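You operate a simulated robot arm through the tools that you are given. There is no shell and no other tool.

You are at the controls of a simulated robot arm. One attempt, no reset.

TASK
Level the flow cup stand by its bubble, then run the paint into the steel cup.
Fine: turn the yellow foot knob alone, cup under before the lever opens, lever shut after, spill nothing. Set down upright: steel cup.

Only the result counts: the job must be done as asked and must still hold three seconds after the hand-in. Knocking over, shifting, dropping, spilling or breaking anything else fails it.

THE ROBOT
A 6-joint arm with a three-finger gripper, fixed in place. Base frame: the origin is at the foot of the arm, x ahead of it, y to its left, z up; the work surface is at about z = 88. Units: cm, degrees, N and s.
Its first joint turns from -166.0 to 166.0 degrees. Payload 4.89 kg.
Tool frame: the origin (TCP) lies between the finger pads and is the grasp point; the fingertips stand 3 cm ahead of it; z points along the fingers, y is the line along which they close. The gripper opens to 16.4 cm. The gripper's body begins 12.5 cm behind the TCP.
Orientation is told as [roll, pitch, yaw] about the base's x, y, z axes, in that order, counted from this pose: with the fingers straight down and closing along the base's y, the tool's x points along the base's -x, its y along +y and its z along -z.

THE INTERFACE
- The arm moves only by the tool nudge_tool. Its argument "rows" is a list of rows, each an object (a shift or turn left out is 0, a gripper value left out holds the last) with "dp": the shift along the base's x, y, z in cm, a list of three; "rotation": the turn, a rotation vector about the base's x, y, z in degrees, a list of three; "fingers": the closure, from 0 (fully open) to 1 (shut). In form: [{"dp": [x, y, z], "rotation": [ax, ay, az], "fingers": fingers}, ...]. A call has 1 to 20 rows; each row shifts and turns the commanded pose from where the row before left it. Each row takes 0.2 s and may step no farther than 5 cm and 8.6 degrees from the row before; otherwise, or with a gripper value out of range, the whole call is refused. Where a pose cannot be reached the arm comes as near as it can. A force on the tool above 40 N (or 10 N above the force at the start of the call, whichever is more), or a blocked arm, ends the call early, and 0.2 s more pass. The fingers move at their own pace (about 10.8 cm/s each) and stop on an object; they squeeze with about 25 N. The grip force told is the motor's: it shows also when the fingers shut on nothing. Time passes only in rows, and 0.2 s behind the last, so rows that do not move let the fingers close. The reply holds the time, the measured pose of the TCP, the force on the tool along the base axes, the opening and the grip force, in the units named above and with some noise, with the torque about the TCP (base axes, N m) and any sound that the robot's microphone picked up.
- Cameras (640 x 400 px; columns grow to the right, rows downward): "scene" is fixed at [21.84, 65.08, 149.36]; the picture's right is [-0.91, -0.40, 0.00], its down [-0.15, 0.34, -0.93] and it looks along [0.38, -0.85, -0.37] (base axes); focal length 358 px, centre (320, 200). "wrist" rides on the gripper at [7.6, -0.2, -15.2] in the tool frame; the picture's right is [0.02, 1.00, 0.00], its down [-0.88, 0.02, -0.47] and it looks along [-0.47, 0.01, 0.88] (tool axes); focal length 247 px, centre (320, 200). There is no depth. A picture from a camera that has moved, and an enlarged one, comes with that camera's place and axes in the base frame and with its lens.
- grab_frame(camera): a new picture of that camera. It takes no simulated time.
- move_column(by): slides the trunk up (or, below 0, down) by that many cm; the arm rides with it, the base frame stays. It gives what a move gives, with no picture.
- close_up(camera, box): a new picture of the part [left, top, right, bottom] of that camera's present view, enlarged. It takes no simulated time.
- hand_in(): hands the job in; it is judged then, once.

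Nothing tells you positions but the pictures and the camera data. Unless the task says otherwise, let go and move clear before handing in.

The tools are called after "Request:" as a command line: name --argument value ..., lists and objects as JSON in quotes. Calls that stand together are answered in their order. nudge_tool: Moves the arm, as the interface text tells. Its arguments: {"type":"object","properties":{"rows":{"type":"array","items":{"type":"object","properties":{"dp":{"type":"array","items":{"type":"number"}},"rotation":{"type":"array","items":{"type":"number"}},"fingers":{"type":"number"}}}}},"required":["rows"]} The other tools are called the same way: move_column (by) slides the trunk up or down; grab_frame (camera) takes a picture; close_up (camera, box) takes an enlarged picture of a part of a camera's view; hand_in () hands the job in.

At the start:

```text
clock: 0.0
tcp_pos: [56.52, -45.96, 118.8]
tool_rot: [0.0, 0.0, 0.0]
wrist_force: [-1.1, 0.7, -0.3]
wrist_torque: [0.01, -0.02, -0.02]
gripper_width: 16.38
grip_force: 0.0
trunk travel left (down, up): [-17.5, 21.5]
```

scene: 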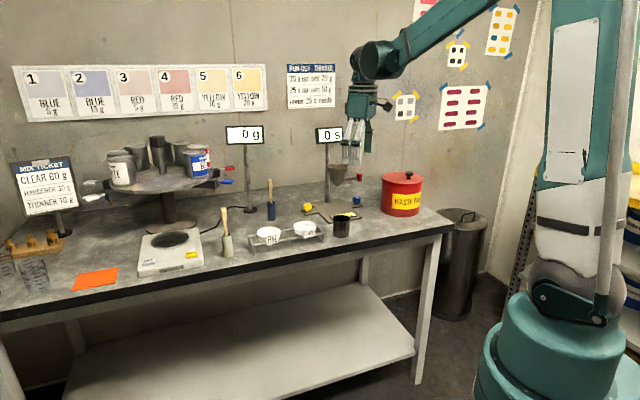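
wrist: 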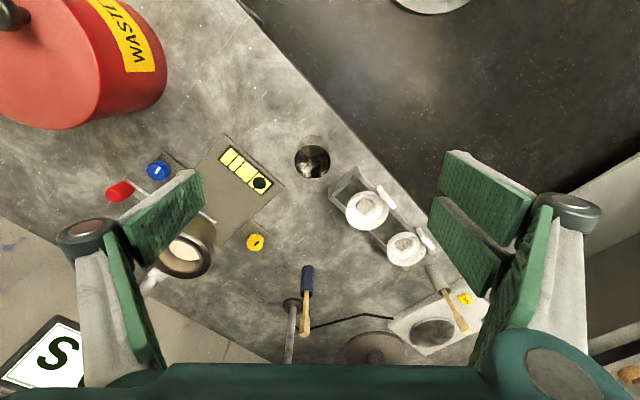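

I see a bench with a flow cup stand (yellow and blue foot knobs, red lever) and a steel/dark cup near the front edge. I'll look closer before moving.

Request:
close_up --camera "scene" --box '[240, 120, 440, 245]'

Request:
close_up --camera "wrist" --box '[80, 100, 400, 300]'

Request:
close_up --camera "scene" --box '[280, 60, 350, 104]'

Request:
close_up --camera "scene" --box '[300, 150, 380, 200]'

Request:
close_up --camera "scene" --box '[290, 190, 370, 240]'

```text
3.20 times, centred on (340, 182) of scene
camera zoom: at [21.84, 65.08, 149.36], right [-0.91, -0.4, 0.0], down [-0.15, 0.34, -0.93], along [0.38, -0.85, -0.37], focal length 1144 px, centre (256, 256)
```

zoom: 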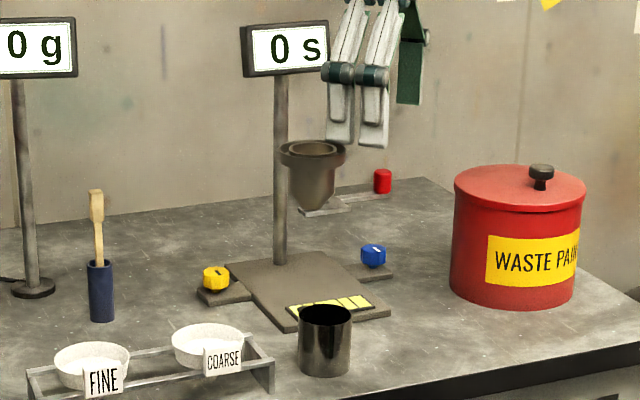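

```text
2.00 times, centred on (240, 200) of wrist
camera zoom: at [48.86, -46.0, 134.0], right [-0.02, 1.0, 0.0], down [0.88, 0.02, 0.47], along [0.47, 0.01, -0.88], focal length 494 px, centre (480, 200)
```

zoom: 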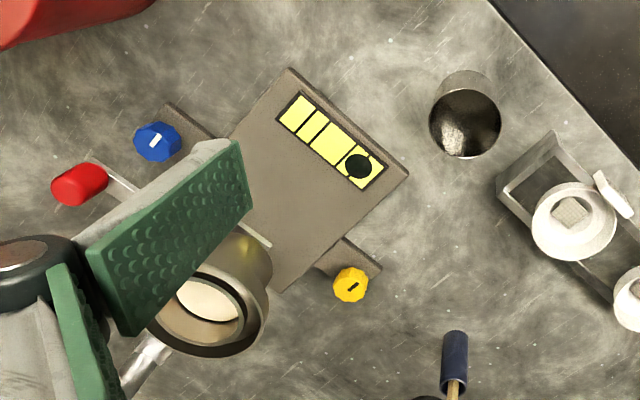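

```text
9.09 times, centred on (315, 82) of scene
camera zoom: at [21.84, 65.08, 149.36], right [-0.91, -0.4, 0.0], down [-0.15, 0.34, -0.93], along [0.38, -0.85, -0.37], focal length 3251 px, centre (366, 1273)
```

zoom: 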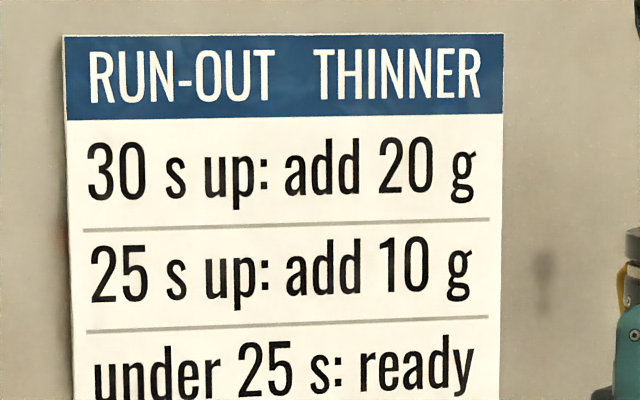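

```text
8.00 times, centred on (340, 175) of scene
camera zoom: at [21.84, 65.08, 149.36], right [-0.91, -0.4, 0.0], down [-0.15, 0.34, -0.93], along [0.38, -0.85, -0.37], focal length 2861 px, centre (160, 400)
```

zoom: 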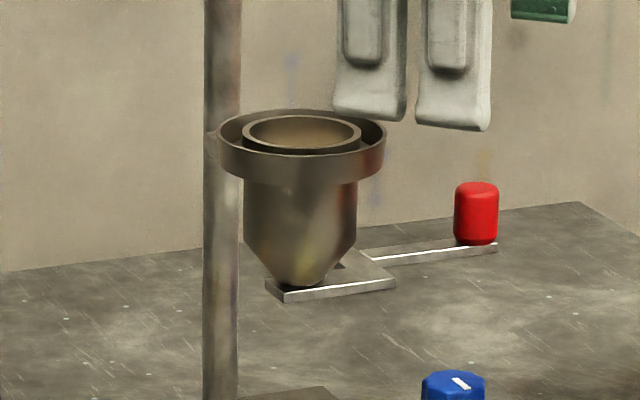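

```text
8.00 times, centred on (330, 215) of scene
camera zoom: at [21.84, 65.08, 149.36], right [-0.91, -0.4, 0.0], down [-0.15, 0.34, -0.93], along [0.38, -0.85, -0.37], focal length 2861 px, centre (240, 80)
```

zoom: 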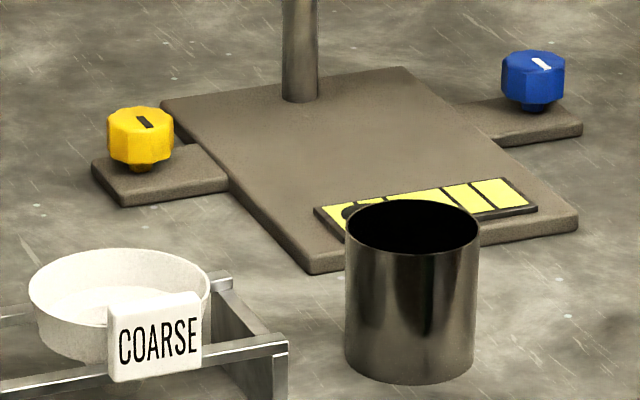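

The bubble sits at the yellow end of the vial, so the yellow foot is likely high. I take the yellow knob to be near (82,-59,91), the steel cup near (63,-47), the outlet near (72,-64,100) and the red lever knob near (67,-78,100). I'll move the wrist camera back and to the right for a better view of the stand.

Request:
nudge_tool --rows '[{"dp": [-2, -4, 2]}, {"dp": [-2, -4, 2]}, {"dp": [-2, -4, 2]}, {"dp": [-2, -4, 2]}]'

Request:
grab_frame --camera "wrist"

Request:
close_up --camera "wrist" --box '[200, 120, 440, 270]'

Request:
grab_frame --camera "scene"

```text
clock: 1.0
tcp_pos: [48.58, -62.0, 126.87]
tool_rot: [0.0, 0.0, 0.0]
wrist_force: [0.5, 0.8, -0.1]
wrist_torque: [-0.12, 0.13, 0.0]
gripper_width: 16.4
grip_force: 0.0
trunk travel left (down, up): [-17.5, 21.5]
```

```text
taken
camera wrist: at [40.95, -62.04, 142.07], right [-0.02, 1.0, 0.0], down [0.88, 0.02, 0.47], along [0.47, 0.01, -0.88], focal length 247 px, centre (320, 200)
```

wrist: 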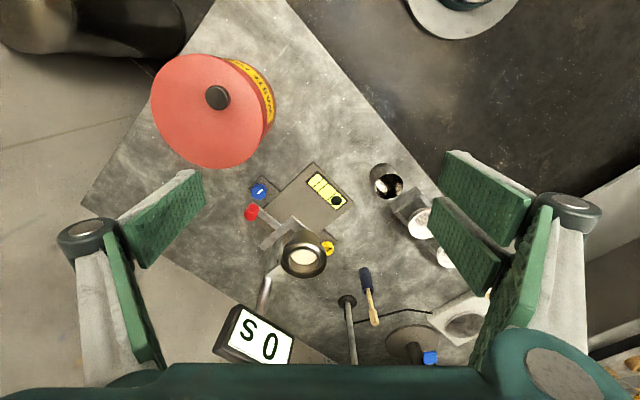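

```text
2.67 times, centred on (320, 195) of wrist
camera zoom: at [40.95, -62.04, 142.07], right [-0.02, 1.0, 0.0], down [0.88, 0.02, 0.47], along [0.47, 0.01, -0.88], focal length 659 px, centre (320, 213)
```

zoom: 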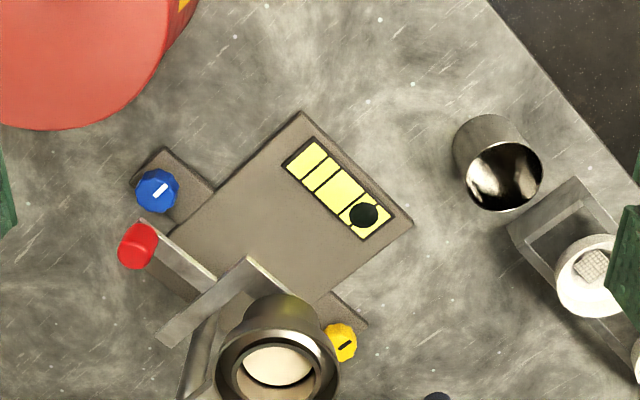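

```text
taken
```

scene: 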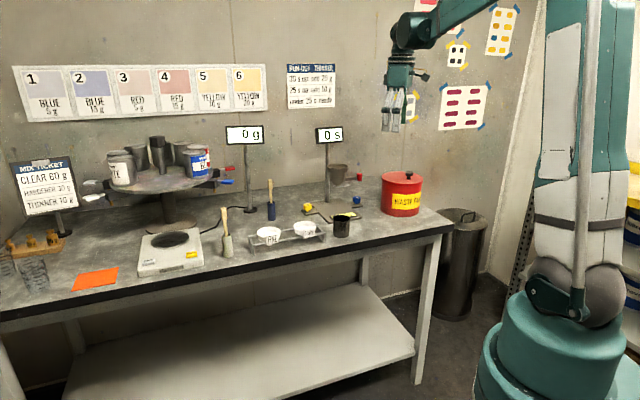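

The stand is now in clear view. I'll look closer at the lever, the knobs and the vial before choosing directions.

Request:
close_up --camera "scene" --box '[322, 160, 370, 190]'

Request:
close_up --camera "wrist" --box '[240, 160, 352, 230]'

Request:
close_up --camera "wrist" --box '[296, 165, 360, 205]'

Request:
close_up --camera "wrist" --box '[240, 215, 352, 285]'

```text
13.33 times, centred on (346, 175) of scene
camera zoom: at [21.84, 65.08, 149.36], right [-0.91, -0.4, 0.0], down [-0.15, 0.34, -0.93], along [0.38, -0.85, -0.37], focal length 4768 px, centre (-27, 533)
```

zoom: 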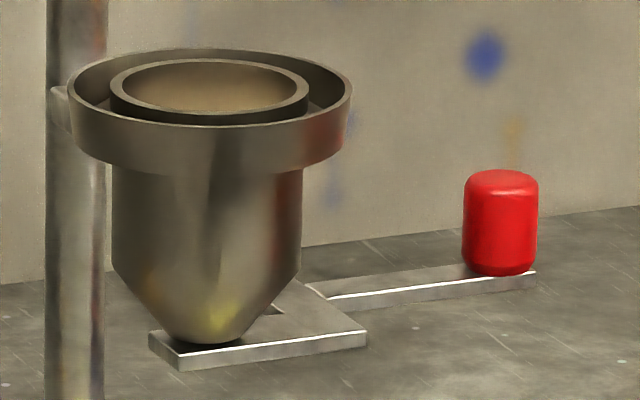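

```text
5.71 times, centred on (296, 195) of wrist
camera zoom: at [40.95, -62.04, 142.07], right [-0.02, 1.0, 0.0], down [0.88, 0.02, 0.47], along [0.47, 0.01, -0.88], focal length 1411 px, centre (457, 229)
```

zoom: 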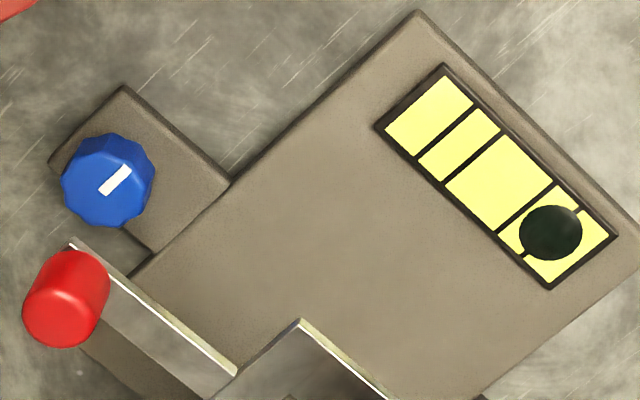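

```text
10.00 times, centred on (328, 185) of wrist
camera zoom: at [40.95, -62.04, 142.07], right [-0.02, 1.0, 0.0], down [0.88, 0.02, 0.47], along [0.47, 0.01, -0.88], focal length 2470 px, centre (240, 350)
```

zoom: 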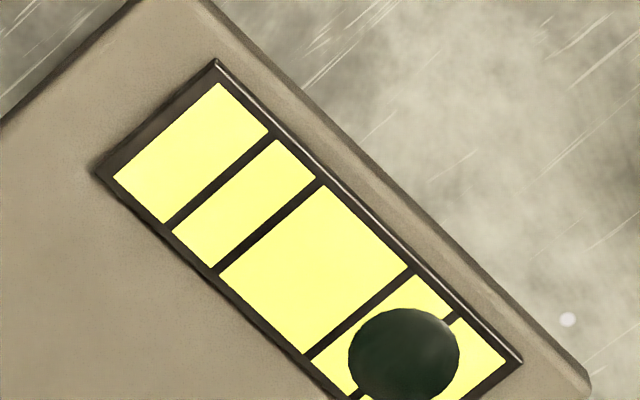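

```text
5.71 times, centred on (296, 250) of wrist
camera zoom: at [40.95, -62.04, 142.07], right [-0.02, 1.0, 0.0], down [0.88, 0.02, 0.47], along [0.47, 0.01, -0.88], focal length 1411 px, centre (457, -86)
```

zoom: 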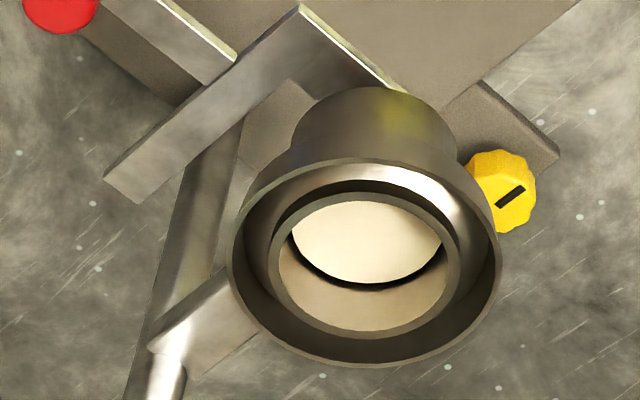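

The lever body is an L-shaped shutter under the outlet with an arm to the red knob, and the bubble sits on the outer mark at the yellow end. I'll turn the tool to yaw -90, lean it toward +y and bring it above the yellow knob.

Request:
nudge_tool --rows '[{"dp": [2.4, 1.6, -0.6], "rotation": [0, 0, -8.18], "fingers": 0.5}, {"dp": [2.4, 1.6, -0.6], "rotation": [0, 0, -8.18]}, {"dp": [2.4, 1.6, -0.6], "rotation": [0, 0, -8.18]}, {"dp": [2.4, 1.6, -0.6], "rotation": [0, 0, -8.18]}, {"dp": [2.4, 1.6, -0.6], "rotation": [0, 0, -8.18]}, {"dp": [2.4, 1.6, -0.6], "rotation": [0, 0, -8.18]}, {"dp": [2.4, 1.6, -0.6], "rotation": [0, 0, -8.18]}, {"dp": [2.4, 1.6, -0.6], "rotation": [0, 0, -8.18]}, {"dp": [2.4, 1.6, -0.6], "rotation": [0, 0, -8.18]}, {"dp": [2.4, 1.6, -0.6], "rotation": [0, 0, -8.18]}, {"dp": [2.4, 1.6, -0.6], "rotation": [0, 0, -8.2]}]'

Request:
grab_frame --camera "scene"

Request:
grab_frame --camera "wrist"

```text
clock: 3.4
tcp_pos: [74.9, -44.23, 120.26]
tool_rot: [0.0, 0.0, -90.1]
wrist_force: [-0.7, -0.7, 0.4]
wrist_torque: [0.06, -0.14, 0.01]
gripper_width: 8.23
grip_force: 0.0
trunk travel left (down, up): [-17.5, 21.5]
```

```text
taken
```

scene: 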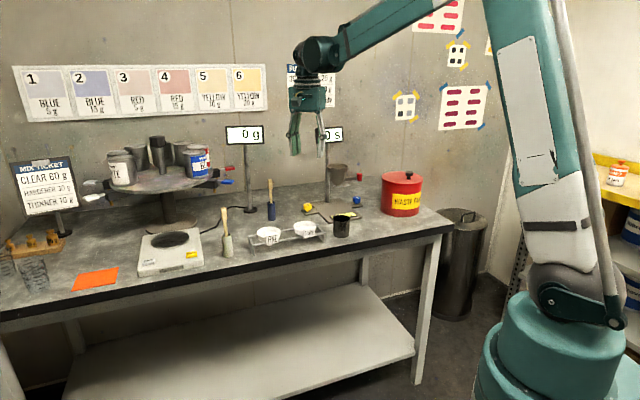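

```text
taken
camera wrist: at [74.75, -36.56, 135.45], right [1.0, 0.02, 0.0], down [0.02, -0.88, 0.47], along [0.01, -0.47, -0.88], focal length 247 px, centre (320, 200)
```

wrist: 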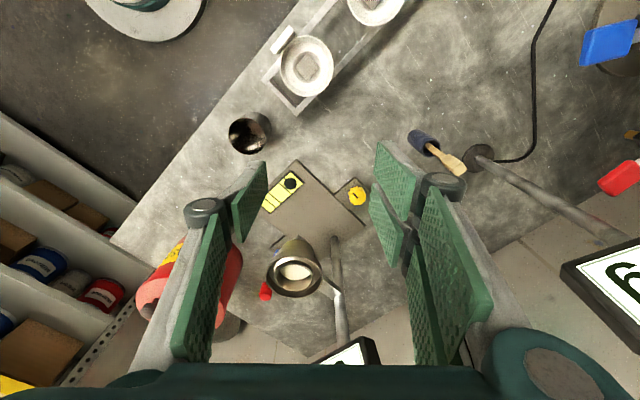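

The wrist view puts the yellow knob at about (82.5,-58.7), agreeing with my earlier estimate. I'll lean the tool 20° and move to just above the knob.

Request:
nudge_tool --rows '[{"dp": [1.5, -2.1, -3.5], "rotation": [-6.67, 0, 0], "fingers": 0.6}, {"dp": [1.5, -2.1, -3.5], "rotation": [-6.67, 0, 0]}, {"dp": [1.5, -2.1, -3.5], "rotation": [-6.66, 0, 0]}, {"dp": [1.5, -2.1, -3.5]}, {"dp": [1.5, -2.1, -3.5]}]'

Request:
grab_frame --camera "wrist"

Request:
close_up --camera "scene" --box '[240, 120, 400, 220]'

```text
clock: 4.6
tcp_pos: [82.35, -54.66, 102.82]
tool_rot: [0.1, -20.1, -90.0]
wrist_force: [-2.0, 2.3, 1.6]
wrist_torque: [-0.15, -0.17, 0.03]
gripper_width: 6.55
grip_force: 0.0
trunk travel left (down, up): [-17.5, 21.5]
```

```text
taken
camera wrist: at [82.19, -42.19, 114.45], right [1.0, 0.02, -0.01], down [0.02, -0.67, 0.75], along [0.01, -0.75, -0.67], focal length 247 px, centre (320, 200)
```

wrist: 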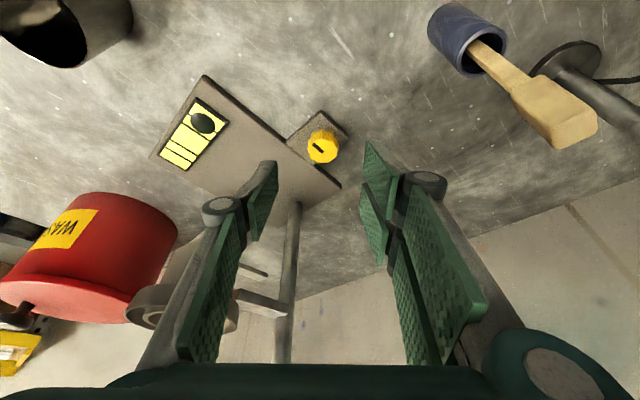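

```text
4.00 times, centred on (320, 170) of scene
camera zoom: at [21.84, 65.08, 149.36], right [-0.91, -0.4, 0.0], down [-0.15, 0.34, -0.93], along [0.38, -0.85, -0.37], focal length 1430 px, centre (320, 320)
```

zoom: 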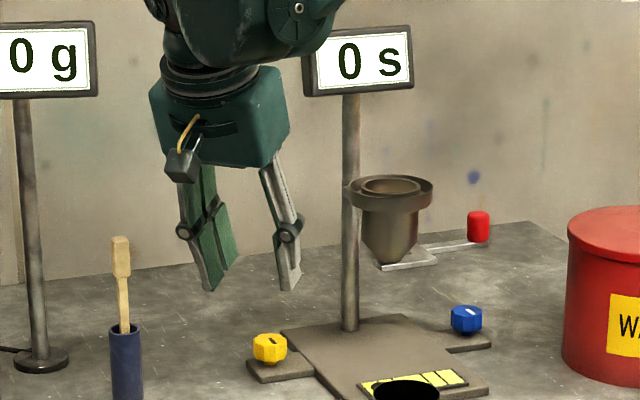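

The pose is reachable and the knob lies dead ahead, its top near z=92.4. I'll descend along the finger axis, then check centring before closing.

Request:
nudge_tool --rows '[{"dp": [0.1, -1.0, -3.0], "fingers": 0.7}, {"dp": [0.1, -1.0, -3.0]}, {"dp": [0.05, -1.0, -2.4]}]'

Request:
grab_frame --camera "wrist"

Request:
close_up --camera "wrist" --box '[240, 60, 400, 160]'

Request:
close_up --camera "scene" --box '[270, 170, 350, 220]'

```text
clock: 5.4
tcp_pos: [82.64, -57.75, 94.34]
tool_rot: [-0.1, -20.0, -90.0]
wrist_force: [-0.1, 1.1, 1.1]
wrist_torque: [-0.06, -0.04, 0.05]
gripper_width: 4.91
grip_force: 0.1
trunk travel left (down, up): [-17.5, 21.5]
```

```text
taken
camera wrist: at [82.44, -45.27, 106.01], right [1.0, 0.02, -0.01], down [0.02, -0.67, 0.75], along [0.01, -0.75, -0.67], focal length 247 px, centre (320, 200)
```

wrist: 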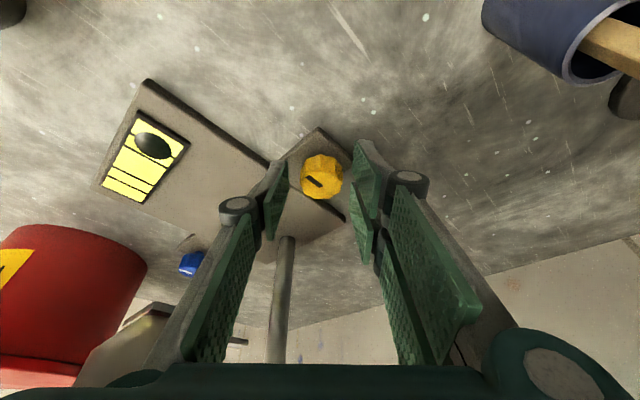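

```text
4.00 times, centred on (320, 110) of wrist
camera zoom: at [82.44, -45.27, 106.01], right [1.0, 0.02, -0.01], down [0.02, -0.67, 0.75], along [0.01, -0.75, -0.67], focal length 988 px, centre (320, 560)
```

zoom: 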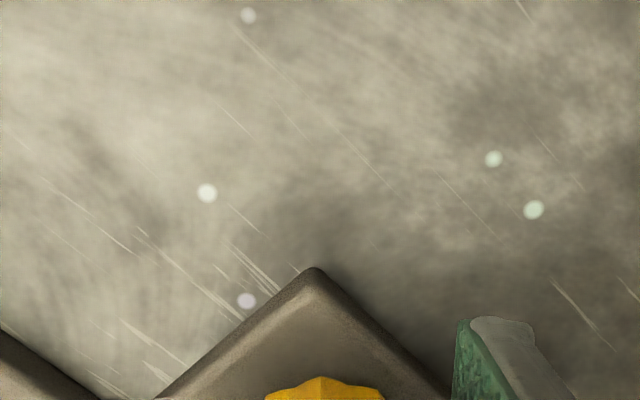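

```text
8.00 times, centred on (310, 195) of scene
camera zoom: at [21.84, 65.08, 149.36], right [-0.91, -0.4, 0.0], down [-0.15, 0.34, -0.93], along [0.38, -0.85, -0.37], focal length 2861 px, centre (400, 240)
```

zoom: 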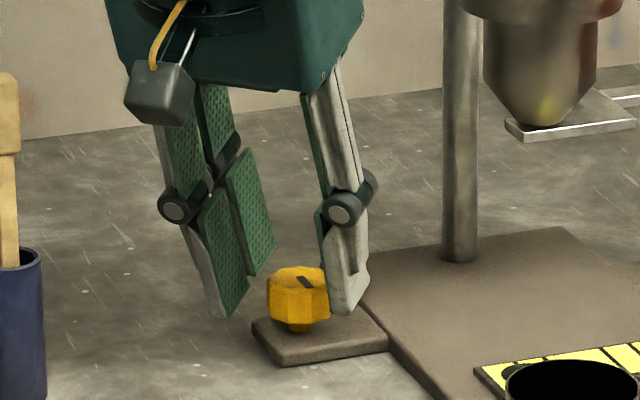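

The knob sits between the fingers, nearly centred. I'll descend the last bit and close gently.

Request:
nudge_tool --rows '[{"dp": [0.1, 0.2, -0.5], "fingers": 0.72}, {"dp": [0, 0, -0.4], "fingers": 0.76}, {"dp": [0, 0, 0], "fingers": 0.78}]'

Request:
close_up --camera "wrist" --box '[240, 120, 400, 220]'

Request:
close_up --camera "scene" --box '[270, 170, 350, 220]'

```text
clock: 6.2
tcp_pos: [82.65, -57.58, 93.43]
tool_rot: [0.0, -20.1, -90.0]
wrist_force: [-0.1, -0.1, 0.8]
wrist_torque: [0.01, -0.01, 0.0]
gripper_width: 3.6
grip_force: 0.1
trunk travel left (down, up): [-17.5, 21.5]
```

```text
4.00 times, centred on (320, 170) of wrist
camera zoom: at [82.58, -45.13, 105.06], right [1.0, 0.02, -0.01], down [0.02, -0.67, 0.75], along [0.01, -0.75, -0.67], focal length 988 px, centre (320, 320)
```

zoom: 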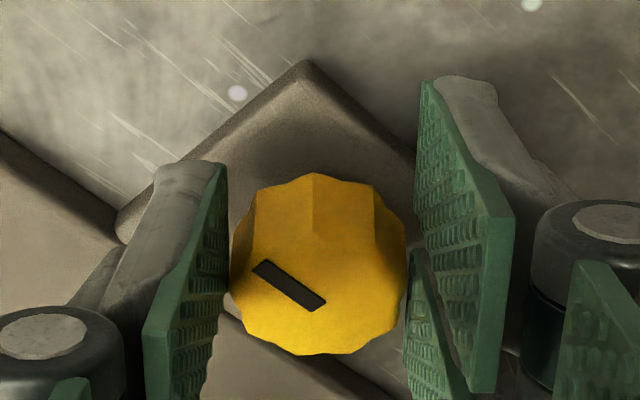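

```text
8.00 times, centred on (310, 195) of scene
camera zoom: at [21.84, 65.08, 149.36], right [-0.91, -0.4, 0.0], down [-0.15, 0.34, -0.93], along [0.38, -0.85, -0.37], focal length 2861 px, centre (400, 240)
```

zoom: 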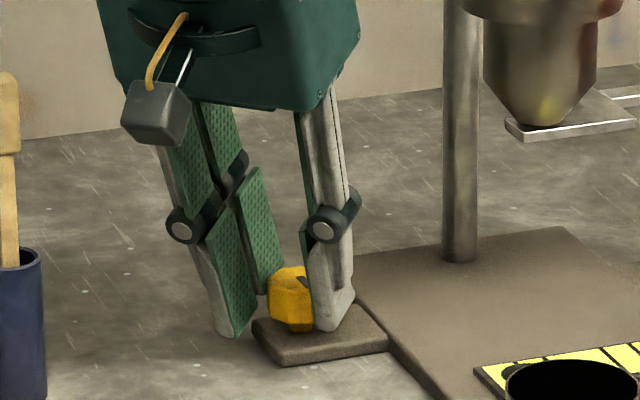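

The fingers straddle the knob evenly with about 0.3 cm to spare on each side. I'll close on it and see the force.

Request:
nudge_tool --rows '[{"fingers": 0.8}, {"fingers": 0.82}, {"fingers": 0.85}, {"fingers": 0.88}]'

Request:
close_up --camera "wrist" --box '[240, 120, 400, 220]'

Request:
grab_frame --camera "wrist"

```text
clock: 7.2
tcp_pos: [82.72, -57.65, 93.37]
tool_rot: [-0.1, -20.0, -90.0]
wrist_force: [-0.1, -0.3, -0.9]
wrist_torque: [-0.05, -0.12, 0.03]
gripper_width: 3.3
grip_force: 44.6
trunk travel left (down, up): [-17.5, 21.5]
```

```text
4.00 times, centred on (320, 170) of wrist
camera zoom: at [82.59, -45.13, 105.06], right [1.0, 0.02, -0.01], down [0.02, -0.67, 0.75], along [0.01, -0.75, -0.67], focal length 988 px, centre (320, 320)
```

zoom: 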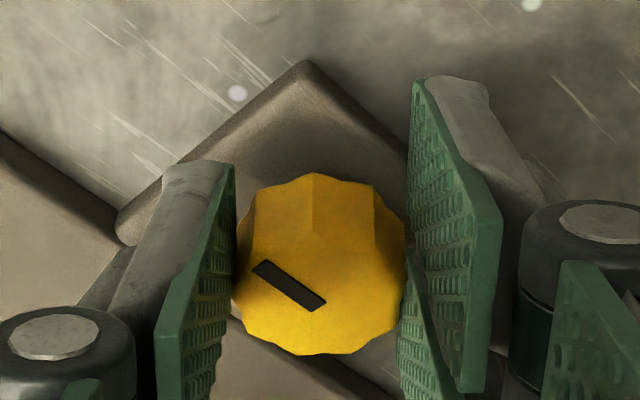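

```text
taken
camera wrist: at [82.59, -45.13, 105.06], right [1.0, 0.02, -0.01], down [0.02, -0.67, 0.75], along [0.01, -0.75, -0.67], focal length 247 px, centre (320, 200)
```

wrist: 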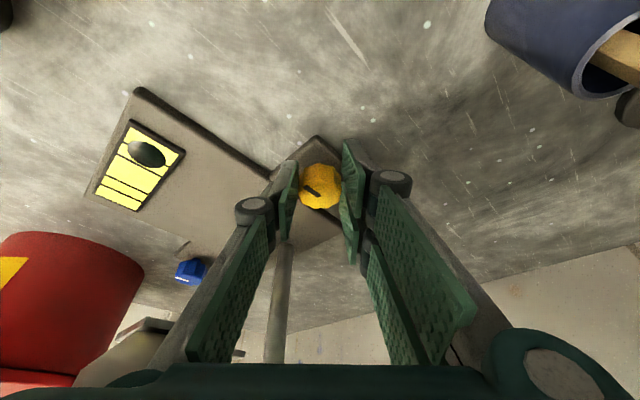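

The knob is gripped with no net side force. I'll turn it 15° counter-clockwise as a trial and watch the bubble.

Request:
nudge_tool --rows '[{"dp": [-0.06, 0, 0], "rotation": [0, 0, 5]}, {"dp": [-0.06, 0, 0], "rotation": [0, 0, 5]}, {"dp": [-0.06, -0.02, 0], "rotation": [0, 0, 5]}]'

Request:
grab_frame --camera "wrist"

Request:
close_up --camera "scene" --box '[290, 190, 370, 240]'

```text
clock: 8.0
tcp_pos: [82.38, -57.65, 93.31]
tool_rot: [-0.1, -20.0, -75.0]
wrist_force: [-37.7, 0.6, -12.2]
wrist_torque: [0.75, 0.73, -0.68]
gripper_width: 3.32
grip_force: 44.8
trunk travel left (down, up): [-17.5, 21.5]
```

```text
taken
camera wrist: at [78.97, -45.69, 105.08], right [0.96, 0.28, -0.01], down [0.19, -0.64, 0.75], along [0.2, -0.72, -0.67], focal length 247 px, centre (320, 200)
```

wrist: 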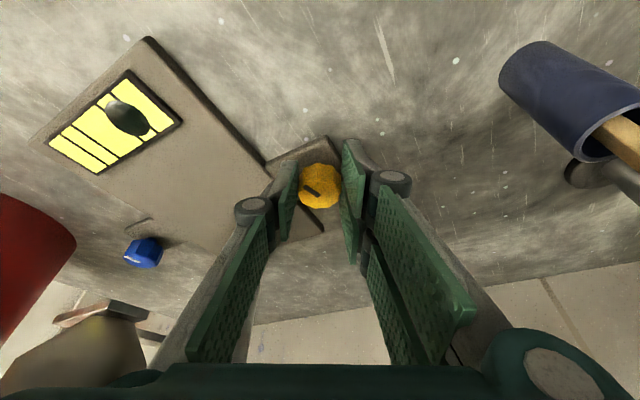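

```text
8.00 times, centred on (330, 215) of scene
camera zoom: at [21.84, 65.08, 149.36], right [-0.91, -0.4, 0.0], down [-0.15, 0.34, -0.93], along [0.38, -0.85, -0.37], focal length 2861 px, centre (240, 80)
```

zoom: 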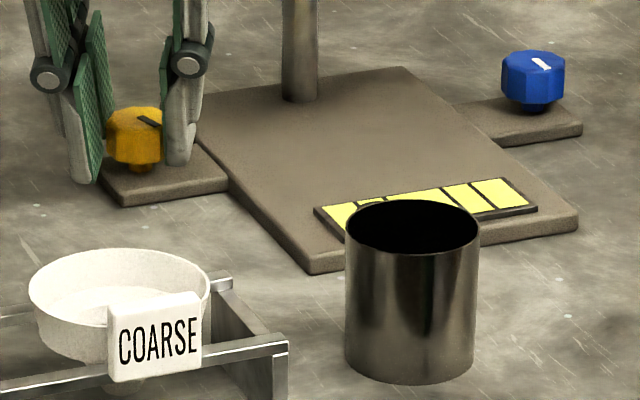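

The knob turned with the gripper, but a 38 N side force has built up, so my pivot offset is a bit off. I'll relieve it by moving slightly toward -x and check the bubble.

Request:
nudge_tool --rows '[{"dp": [-0.1, 0, 0.03]}]'

Request:
close_up --camera "wrist" --box '[40, 60, 200, 160]'

Request:
close_up --camera "wrist" --box '[270, 140, 366, 200]'

```text
clock: 8.4
tcp_pos: [82.34, -57.88, 93.37]
tool_rot: [0.0, -20.0, -75.0]
wrist_force: [-27.9, -18.9, -6.6]
wrist_torque: [-0.32, 0.5, -0.52]
gripper_width: 3.26
grip_force: 16.0
trunk travel left (down, up): [-17.5, 21.5]
```

```text
4.00 times, centred on (120, 110) of wrist
camera zoom: at [78.98, -45.79, 105.12], right [0.96, 0.28, -0.01], down [0.19, -0.64, 0.75], along [0.2, -0.72, -0.67], focal length 988 px, centre (1120, 560)
```

zoom: 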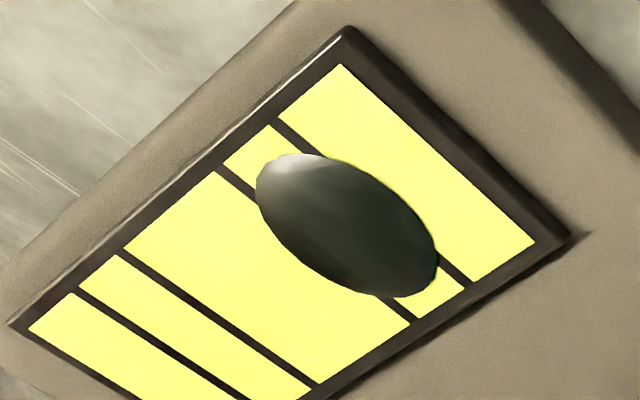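

```text
6.67 times, centred on (318, 170) of wrist
camera zoom: at [78.98, -45.79, 105.12], right [0.96, 0.28, -0.01], down [0.19, -0.64, 0.75], along [0.2, -0.72, -0.67], focal length 1646 px, centre (333, 400)
```

zoom: 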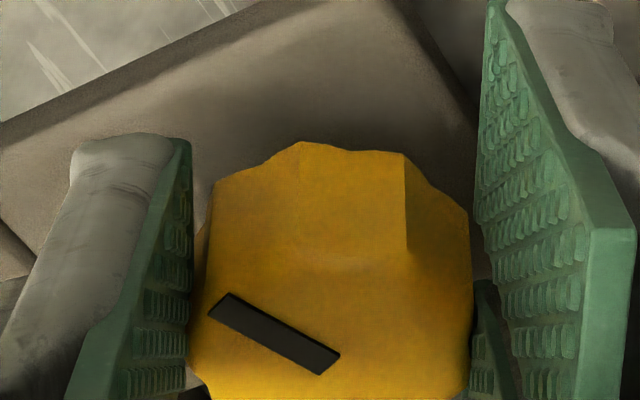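

Counter-clockwise brings the bubble toward the centre: 15° moved it about a quarter of the way, so about 45–50° remains. I'll release, check the rest pose, and swing back for a new bite.

Request:
nudge_tool --rows '[{"fingers": 0.76}, {"fingers": 0.75}]'

Request:
close_up --camera "wrist" --box '[240, 120, 400, 220]'

Request:
close_up --camera "wrist" --box '[40, 60, 200, 160]'

```text
clock: 9.0
tcp_pos: [82.5, -57.5, 93.28]
tool_rot: [0.1, -20.0, -75.0]
wrist_force: [-0.1, 0.1, -0.2]
wrist_torque: [-0.03, 0.04, -0.02]
gripper_width: 4.12
grip_force: 0.0
trunk travel left (down, up): [-17.5, 21.5]
```

```text
4.00 times, centred on (320, 170) of wrist
camera zoom: at [79.15, -45.54, 105.11], right [0.96, 0.28, -0.01], down [0.19, -0.64, 0.75], along [0.2, -0.72, -0.67], focal length 988 px, centre (320, 320)
```

zoom: 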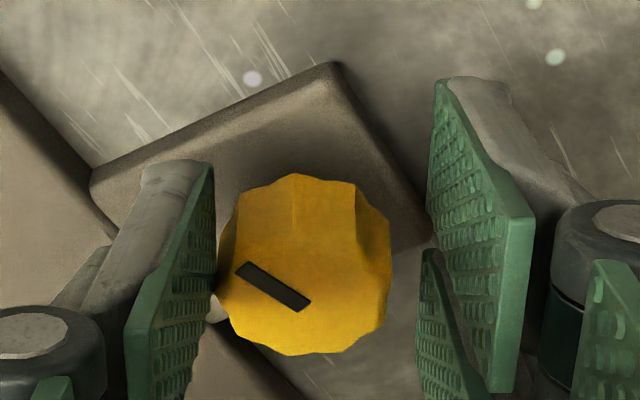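

```text
4.00 times, centred on (120, 110) of wrist
camera zoom: at [79.15, -45.54, 105.11], right [0.96, 0.28, -0.01], down [0.19, -0.64, 0.75], along [0.2, -0.72, -0.67], focal length 988 px, centre (1120, 560)
```

zoom: 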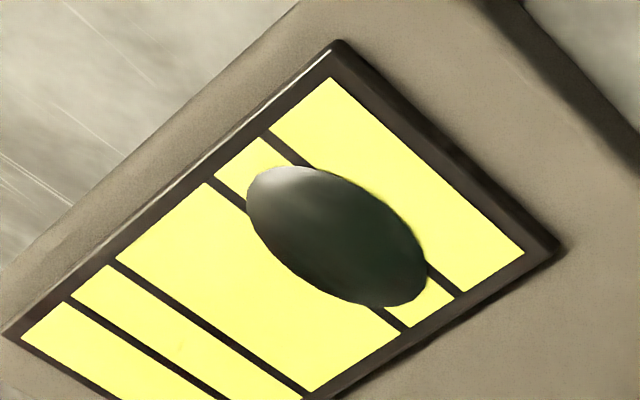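

The released knob sits slightly to the left between the fingers, so the true knob axis is about (82.7,-59.1). I'll lift, swing back to yaw -110 about that axis, and come down again.

Request:
nudge_tool --rows '[{"dp": [0, 0, 2], "fingers": 0.7}, {"dp": [0, 0, 1.5]}, {"dp": [0.1, -0.17, 0], "rotation": [0, 0, -7]}, {"dp": [0.1, -0.17, 0], "rotation": [0, 0, -7]}, {"dp": [0.1, -0.17, 0], "rotation": [0, 0, -7]}, {"dp": [0.1, -0.17, 0], "rotation": [0, 0, -7]}, {"dp": [0.1, -0.17, 0], "rotation": [0, 0, -7]}, {"dp": [0, 0, -1.5]}, {"dp": [0, 0, -1]}]'

Request:
close_up --camera "wrist" --box '[240, 120, 400, 220]'

```text
clock: 11.0
tcp_pos: [82.96, -58.47, 94.37]
tool_rot: [0.0, -20.0, -110.0]
wrist_force: [-0.2, 0.1, 0.3]
wrist_torque: [-0.02, -0.03, 0.0]
gripper_width: 4.93
grip_force: 0.0
trunk travel left (down, up): [-17.5, 21.5]
```

```text
4.00 times, centred on (320, 170) of wrist
camera zoom: at [87.04, -46.7, 106.12], right [0.95, -0.32, -0.01], down [-0.21, -0.63, 0.75], along [-0.25, -0.7, -0.67], focal length 988 px, centre (320, 320)
```

zoom: 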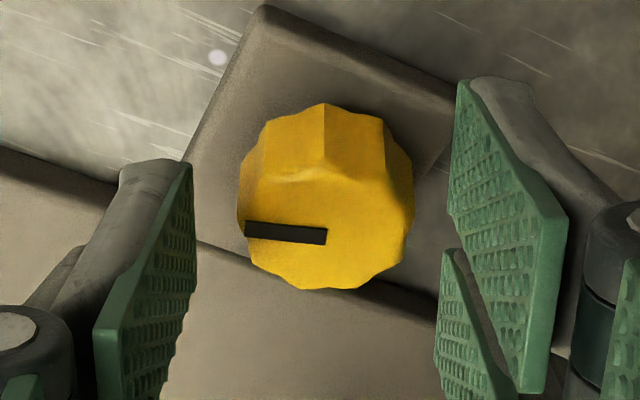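

The knob is centred between the fingers at this yaw. I'll lower onto it and close.

Request:
nudge_tool --rows '[{"dp": [0.03, 0.05, -0.6]}, {"dp": [0, 0, -0.4], "fingers": 0.76}, {"fingers": 0.8}, {"fingers": 0.84}, {"fingers": 0.88}]'

Request:
close_up --camera "wrist" --box '[240, 120, 400, 220]'

```text
clock: 12.2
tcp_pos: [83.14, -58.44, 93.46]
tool_rot: [0.0, -20.0, -110.1]
wrist_force: [12.2, -6.8, 4.0]
wrist_torque: [-0.27, -0.2, 0.11]
gripper_width: 3.24
grip_force: 45.2
trunk travel left (down, up): [-17.5, 21.5]
```

```text
4.00 times, centred on (320, 170) of wrist
camera zoom: at [87.14, -46.66, 105.1], right [0.95, -0.32, -0.01], down [-0.21, -0.63, 0.75], along [-0.24, -0.7, -0.67], focal length 988 px, centre (320, 320)
```

zoom: 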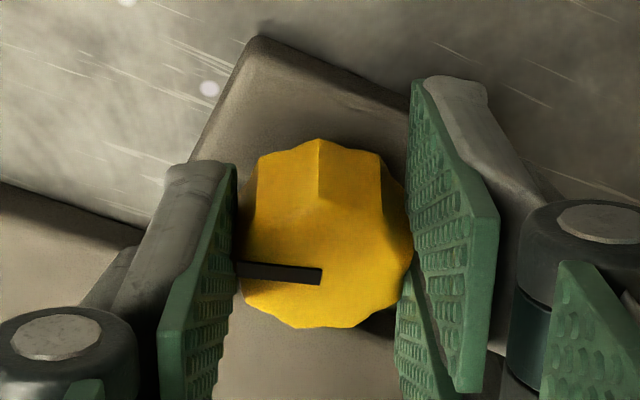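

The grip is good, with about 14 N of side force from a small offset. I'll shift slightly to relieve it, then turn 15° about the corrected axis and check forces.

Request:
nudge_tool --rows '[{"dp": [0.1, -0.03, 0]}, {"dp": [-0.095, 0.03, 0], "rotation": [0, 0, 5]}, {"dp": [-0.098, 0.022, 0], "rotation": [0, 0, 5]}, {"dp": [-0.1, 0.013, 0], "rotation": [0, 0, 5]}]'

Request:
grab_frame --camera "wrist"

```text
clock: 13.2
tcp_pos: [82.84, -58.36, 93.3]
tool_rot: [0.0, -20.0, -94.9]
wrist_force: [9.8, 1.3, 3.3]
wrist_torque: [0.72, -0.22, 0.09]
gripper_width: 3.23
grip_force: 45.2
trunk travel left (down, up): [-17.5, 21.5]
```

```text
taken
camera wrist: at [83.71, -45.95, 105.1], right [1.0, -0.07, -0.01], down [-0.04, -0.67, 0.75], along [-0.05, -0.74, -0.67], focal length 247 px, centre (320, 200)
```

wrist: 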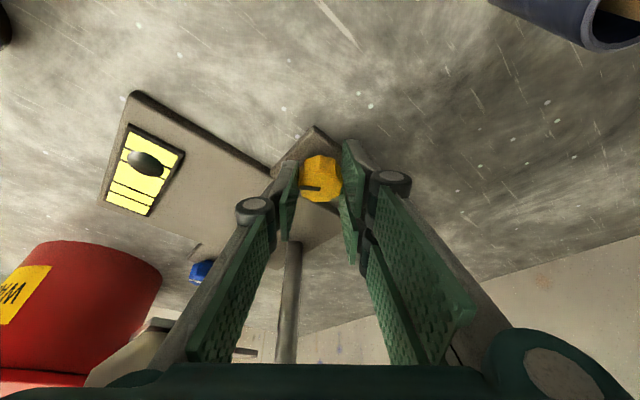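

Forces stay low now (10 N) and the knob follows. I'll continue another 20° of turn.

Request:
nudge_tool --rows '[{"dp": [-0.06, 0.004, 0], "rotation": [0, 0, 5]}, {"dp": [-0.09, -0.004, 0], "rotation": [0, 0, 5]}, {"dp": [-0.1, -0.013, 0], "rotation": [0, 0, 5]}, {"dp": [-0.098, -0.022, 0], "rotation": [0, 0, 5]}]'

Request:
grab_frame --camera "wrist"

Request:
close_up --camera "wrist" --box '[40, 60, 200, 160]'

```text
clock: 14.2
tcp_pos: [82.35, -58.37, 93.36]
tool_rot: [0.0, -20.1, -74.9]
wrist_force: [0.9, 2.9, 3.3]
wrist_torque: [-0.01, -0.12, -0.01]
gripper_width: 3.23
grip_force: 45.1
trunk travel left (down, up): [-17.5, 21.5]
```

```text
taken
camera wrist: at [79.07, -46.43, 105.1], right [0.96, 0.28, -0.01], down [0.19, -0.64, 0.75], along [0.2, -0.72, -0.67], focal length 247 px, centre (320, 200)
```

wrist: 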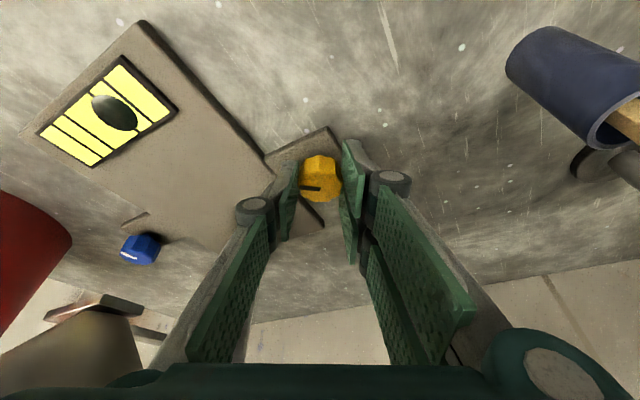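

```text
4.00 times, centred on (120, 110) of wrist
camera zoom: at [79.07, -46.43, 105.1], right [0.96, 0.28, -0.01], down [0.19, -0.64, 0.75], along [0.2, -0.72, -0.67], focal length 988 px, centre (1120, 560)
```

zoom: 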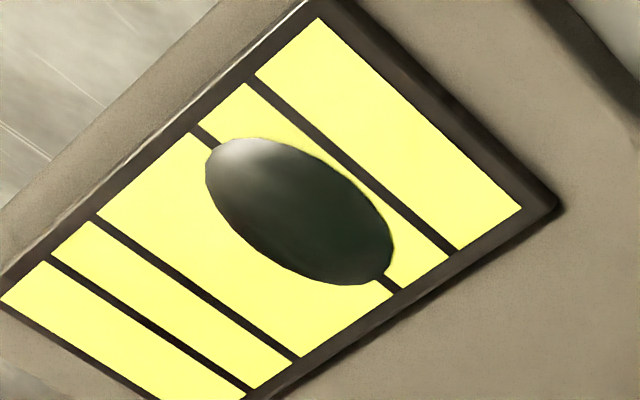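

Side forces are near zero now and the bubble sits on the inner mark, so about 60° more may be needed. I'll release and swing back for another bite.

Request:
nudge_tool --rows '[{"fingers": 0.76}, {"dp": [0, 0, 2], "fingers": 0.7}, {"dp": [0, 0, 1.5]}, {"dp": [0.15, 0, 0], "rotation": [0, 0, -7]}, {"dp": [0.15, 0, 0], "rotation": [0, 0, -7]}, {"dp": [0.15, 0, 0], "rotation": [0, 0, -7]}, {"dp": [0.15, 0, 0], "rotation": [0, 0, -7]}, {"dp": [0.15, 0, 0], "rotation": [0, 0, -7]}, {"dp": [0, 0, -1.5]}, {"dp": [0, 0, -1]}]'

Request:
grab_frame --camera "wrist"

Request:
close_up --camera "wrist" --box '[240, 120, 400, 220]'

Request:
close_up --camera "wrist" --box '[100, 100, 260, 200]'

```text
clock: 16.4
tcp_pos: [83.14, -58.35, 94.51]
tool_rot: [-0.1, -20.0, -110.1]
wrist_force: [-0.6, 0.3, 0.5]
wrist_torque: [0.01, -0.06, 0.06]
gripper_width: 4.91
grip_force: 0.0
trunk travel left (down, up): [-17.5, 21.5]
```

```text
taken
camera wrist: at [87.28, -46.59, 106.1], right [0.95, -0.32, -0.01], down [-0.21, -0.63, 0.75], along [-0.25, -0.7, -0.67], focal length 247 px, centre (320, 200)
```

wrist: 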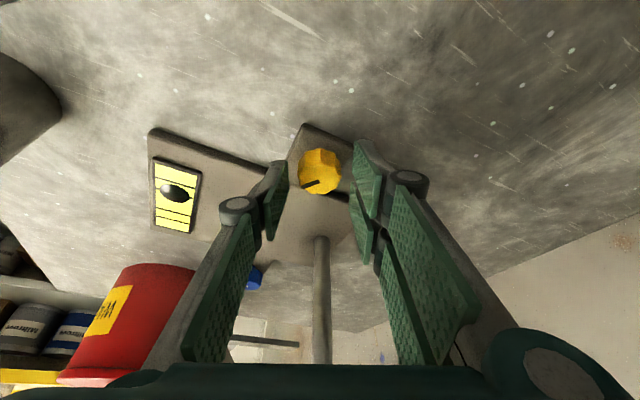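

```text
4.00 times, centred on (320, 170) of wrist
camera zoom: at [87.28, -46.59, 106.1], right [0.95, -0.32, -0.01], down [-0.21, -0.63, 0.75], along [-0.25, -0.7, -0.67], focal length 988 px, centre (320, 320)
```

zoom: 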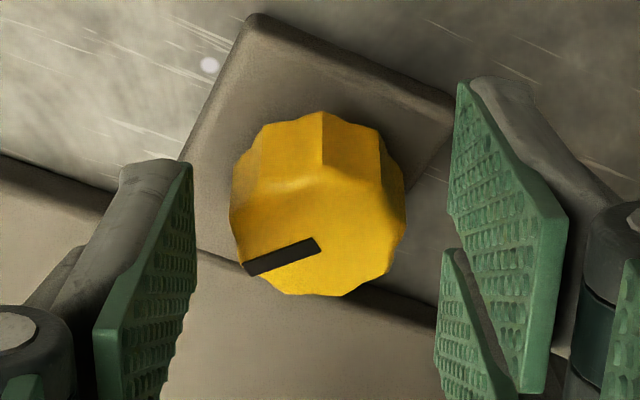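

```text
4.00 times, centred on (180, 150) of wrist
camera zoom: at [87.28, -46.59, 106.1], right [0.95, -0.32, -0.01], down [-0.21, -0.63, 0.75], along [-0.25, -0.7, -0.67], focal length 988 px, centre (880, 400)
```

zoom: 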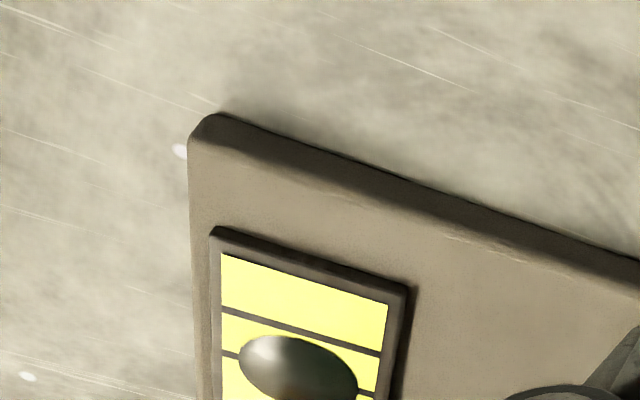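

The knob is centred again, so I'll repeat the grip and the 35° turn.

Request:
nudge_tool --rows '[{"dp": [0.0, 0.0, -0.6]}, {"dp": [0, 0, -0.45], "fingers": 0.76}, {"fingers": 0.8}, {"fingers": 0.84}, {"fingers": 0.88}, {"dp": [-0.09, 0.03, 0], "rotation": [0, 0, 5]}, {"dp": [-0.09, 0.022, 0], "rotation": [0, 0, 5]}, {"dp": [-0.1, 0.013, 0], "rotation": [0, 0, 5]}]'

```text
clock: 18.2
tcp_pos: [82.76, -58.33, 93.26]
tool_rot: [0.0, -20.0, -95.0]
wrist_force: [-29.8, 8.1, -15.3]
wrist_torque: [0.75, 0.7, -0.29]
gripper_width: 3.21
grip_force: 45.0
trunk travel left (down, up): [-17.5, 21.5]
```

Request:
nudge_tool --rows '[{"dp": [-0.12, 0, 0.05]}, {"dp": [0, 0, 0]}]'

Request:
grab_frame --camera "wrist"

Request:
close_up --camera "wrist" --box '[240, 120, 400, 220]'

```text
clock: 18.8
tcp_pos: [82.82, -58.3, 93.34]
tool_rot: [0.0, -20.0, -94.9]
wrist_force: [-23.3, 5.7, -20.9]
wrist_torque: [0.23, 0.65, -0.25]
gripper_width: 3.24
grip_force: 45.0
trunk travel left (down, up): [-17.5, 21.5]
```

```text
taken
camera wrist: at [83.73, -45.95, 105.06], right [1.0, -0.07, -0.01], down [-0.04, -0.67, 0.75], along [-0.05, -0.74, -0.67], focal length 247 px, centre (320, 200)
```

wrist: 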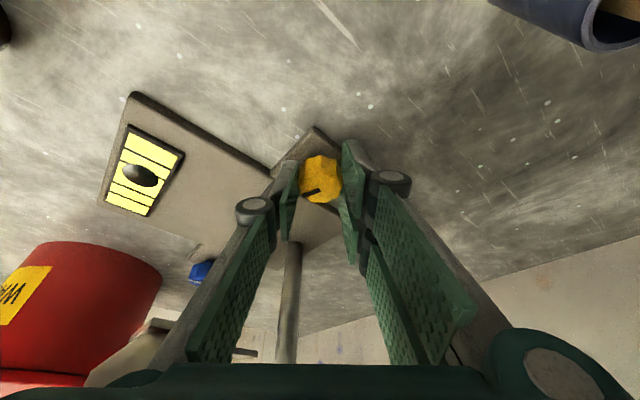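

```text
4.00 times, centred on (320, 170) of wrist
camera zoom: at [83.73, -45.95, 105.06], right [1.0, -0.07, -0.01], down [-0.04, -0.67, 0.75], along [-0.05, -0.74, -0.67], focal length 988 px, centre (320, 320)
```

zoom: 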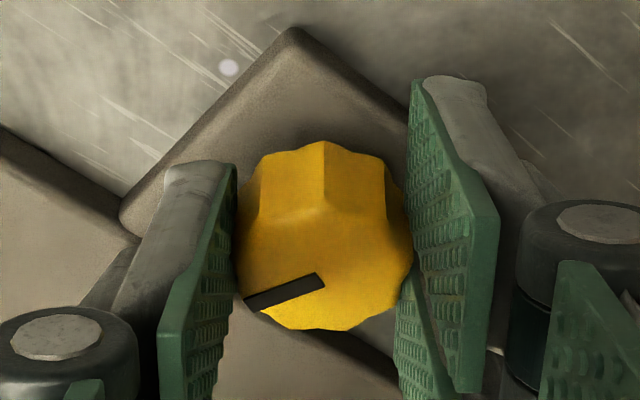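

Bubble is approaching the centre, but a sideways and downward pull remains. I'll follow it slightly down and toward -x to relieve before turning on.

Request:
nudge_tool --rows '[{"dp": [-0.1, 0.02, -0.12]}, {"dp": [0, 0, 0]}]'

Request:
close_up --camera "wrist" --box '[60, 110, 220, 210]'

```text
clock: 19.4
tcp_pos: [82.83, -58.28, 93.37]
tool_rot: [0.1, -20.2, -95.1]
wrist_force: [2.2, -5.9, 1.8]
wrist_torque: [0.3, 0.02, 0.02]
gripper_width: 3.2
grip_force: 44.8
trunk travel left (down, up): [-17.5, 21.5]
```

```text
4.00 times, centred on (140, 160) of wrist
camera zoom: at [83.7, -45.93, 105.05], right [1.0, -0.07, -0.01], down [-0.04, -0.66, 0.75], along [-0.05, -0.74, -0.67], focal length 988 px, centre (1040, 360)
```

zoom: 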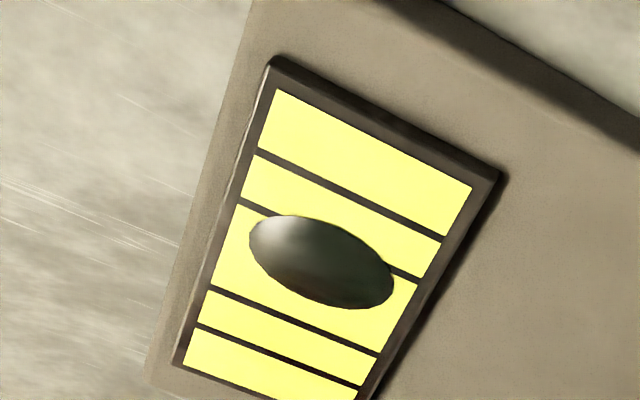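

The forces are relieved and the bubble is now within the centre cell, off by roughly a quarter of it. I'll turn another 10° and look again.

Request:
nudge_tool --rows '[{"dp": [-0.1, 0.004, 0], "rotation": [0, 0, 5]}, {"dp": [-0.1, -0.004, 0], "rotation": [0, 0, 5]}, {}]'

Request:
close_up --camera "wrist" --box '[40, 60, 200, 160]'

Request:
close_up --camera "wrist" --box '[240, 120, 400, 220]'

```text
clock: 20.2
tcp_pos: [82.69, -58.38, 93.3]
tool_rot: [0.1, -20.0, -84.9]
wrist_force: [23.9, -19.5, 24.8]
wrist_torque: [-0.65, -0.64, 0.22]
gripper_width: 3.26
grip_force: 45.1
trunk travel left (down, up): [-17.5, 21.5]
```

```text
4.00 times, centred on (120, 110) of wrist
camera zoom: at [81.35, -45.96, 105.03], right [0.99, 0.11, -0.01], down [0.08, -0.66, 0.75], along [0.08, -0.74, -0.67], focal length 988 px, centre (1120, 560)
```

zoom: 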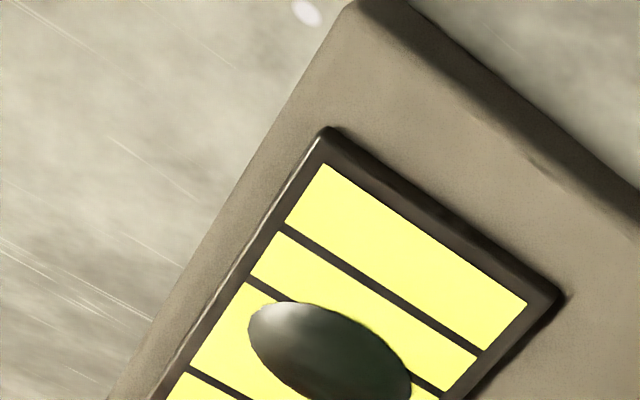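

```text
4.00 times, centred on (320, 170) of wrist
camera zoom: at [81.35, -45.96, 105.03], right [0.99, 0.11, -0.01], down [0.08, -0.66, 0.75], along [0.08, -0.74, -0.67], focal length 988 px, centre (320, 320)
```

zoom: 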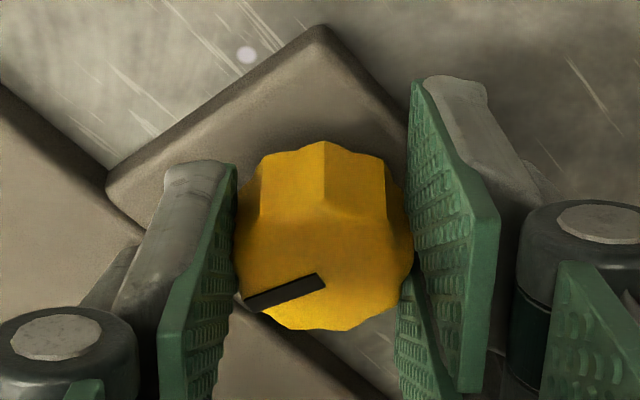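

Request:
nudge_tool --rows '[{"dp": [0.06, -0.04, 0.1]}, {}]'

Request:
close_up --camera "wrist" --box '[40, 90, 200, 190]'

```text
clock: 20.8
tcp_pos: [82.76, -58.36, 93.41]
tool_rot: [0.0, -19.9, -85.0]
wrist_force: [22.2, -13.8, 14.8]
wrist_torque: [-0.93, -0.52, 0.2]
gripper_width: 3.21
grip_force: 45.4
trunk travel left (down, up): [-17.5, 21.5]
```

```text
4.00 times, centred on (120, 140) of wrist
camera zoom: at [81.38, -45.97, 105.05], right [0.99, 0.11, -0.01], down [0.08, -0.66, 0.75], along [0.08, -0.74, -0.67], focal length 988 px, centre (1120, 440)
```

zoom: 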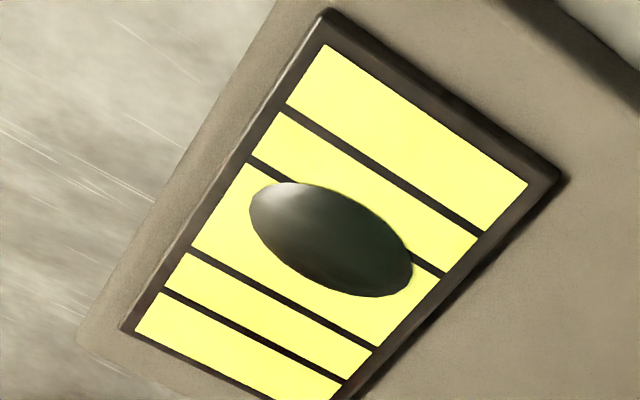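

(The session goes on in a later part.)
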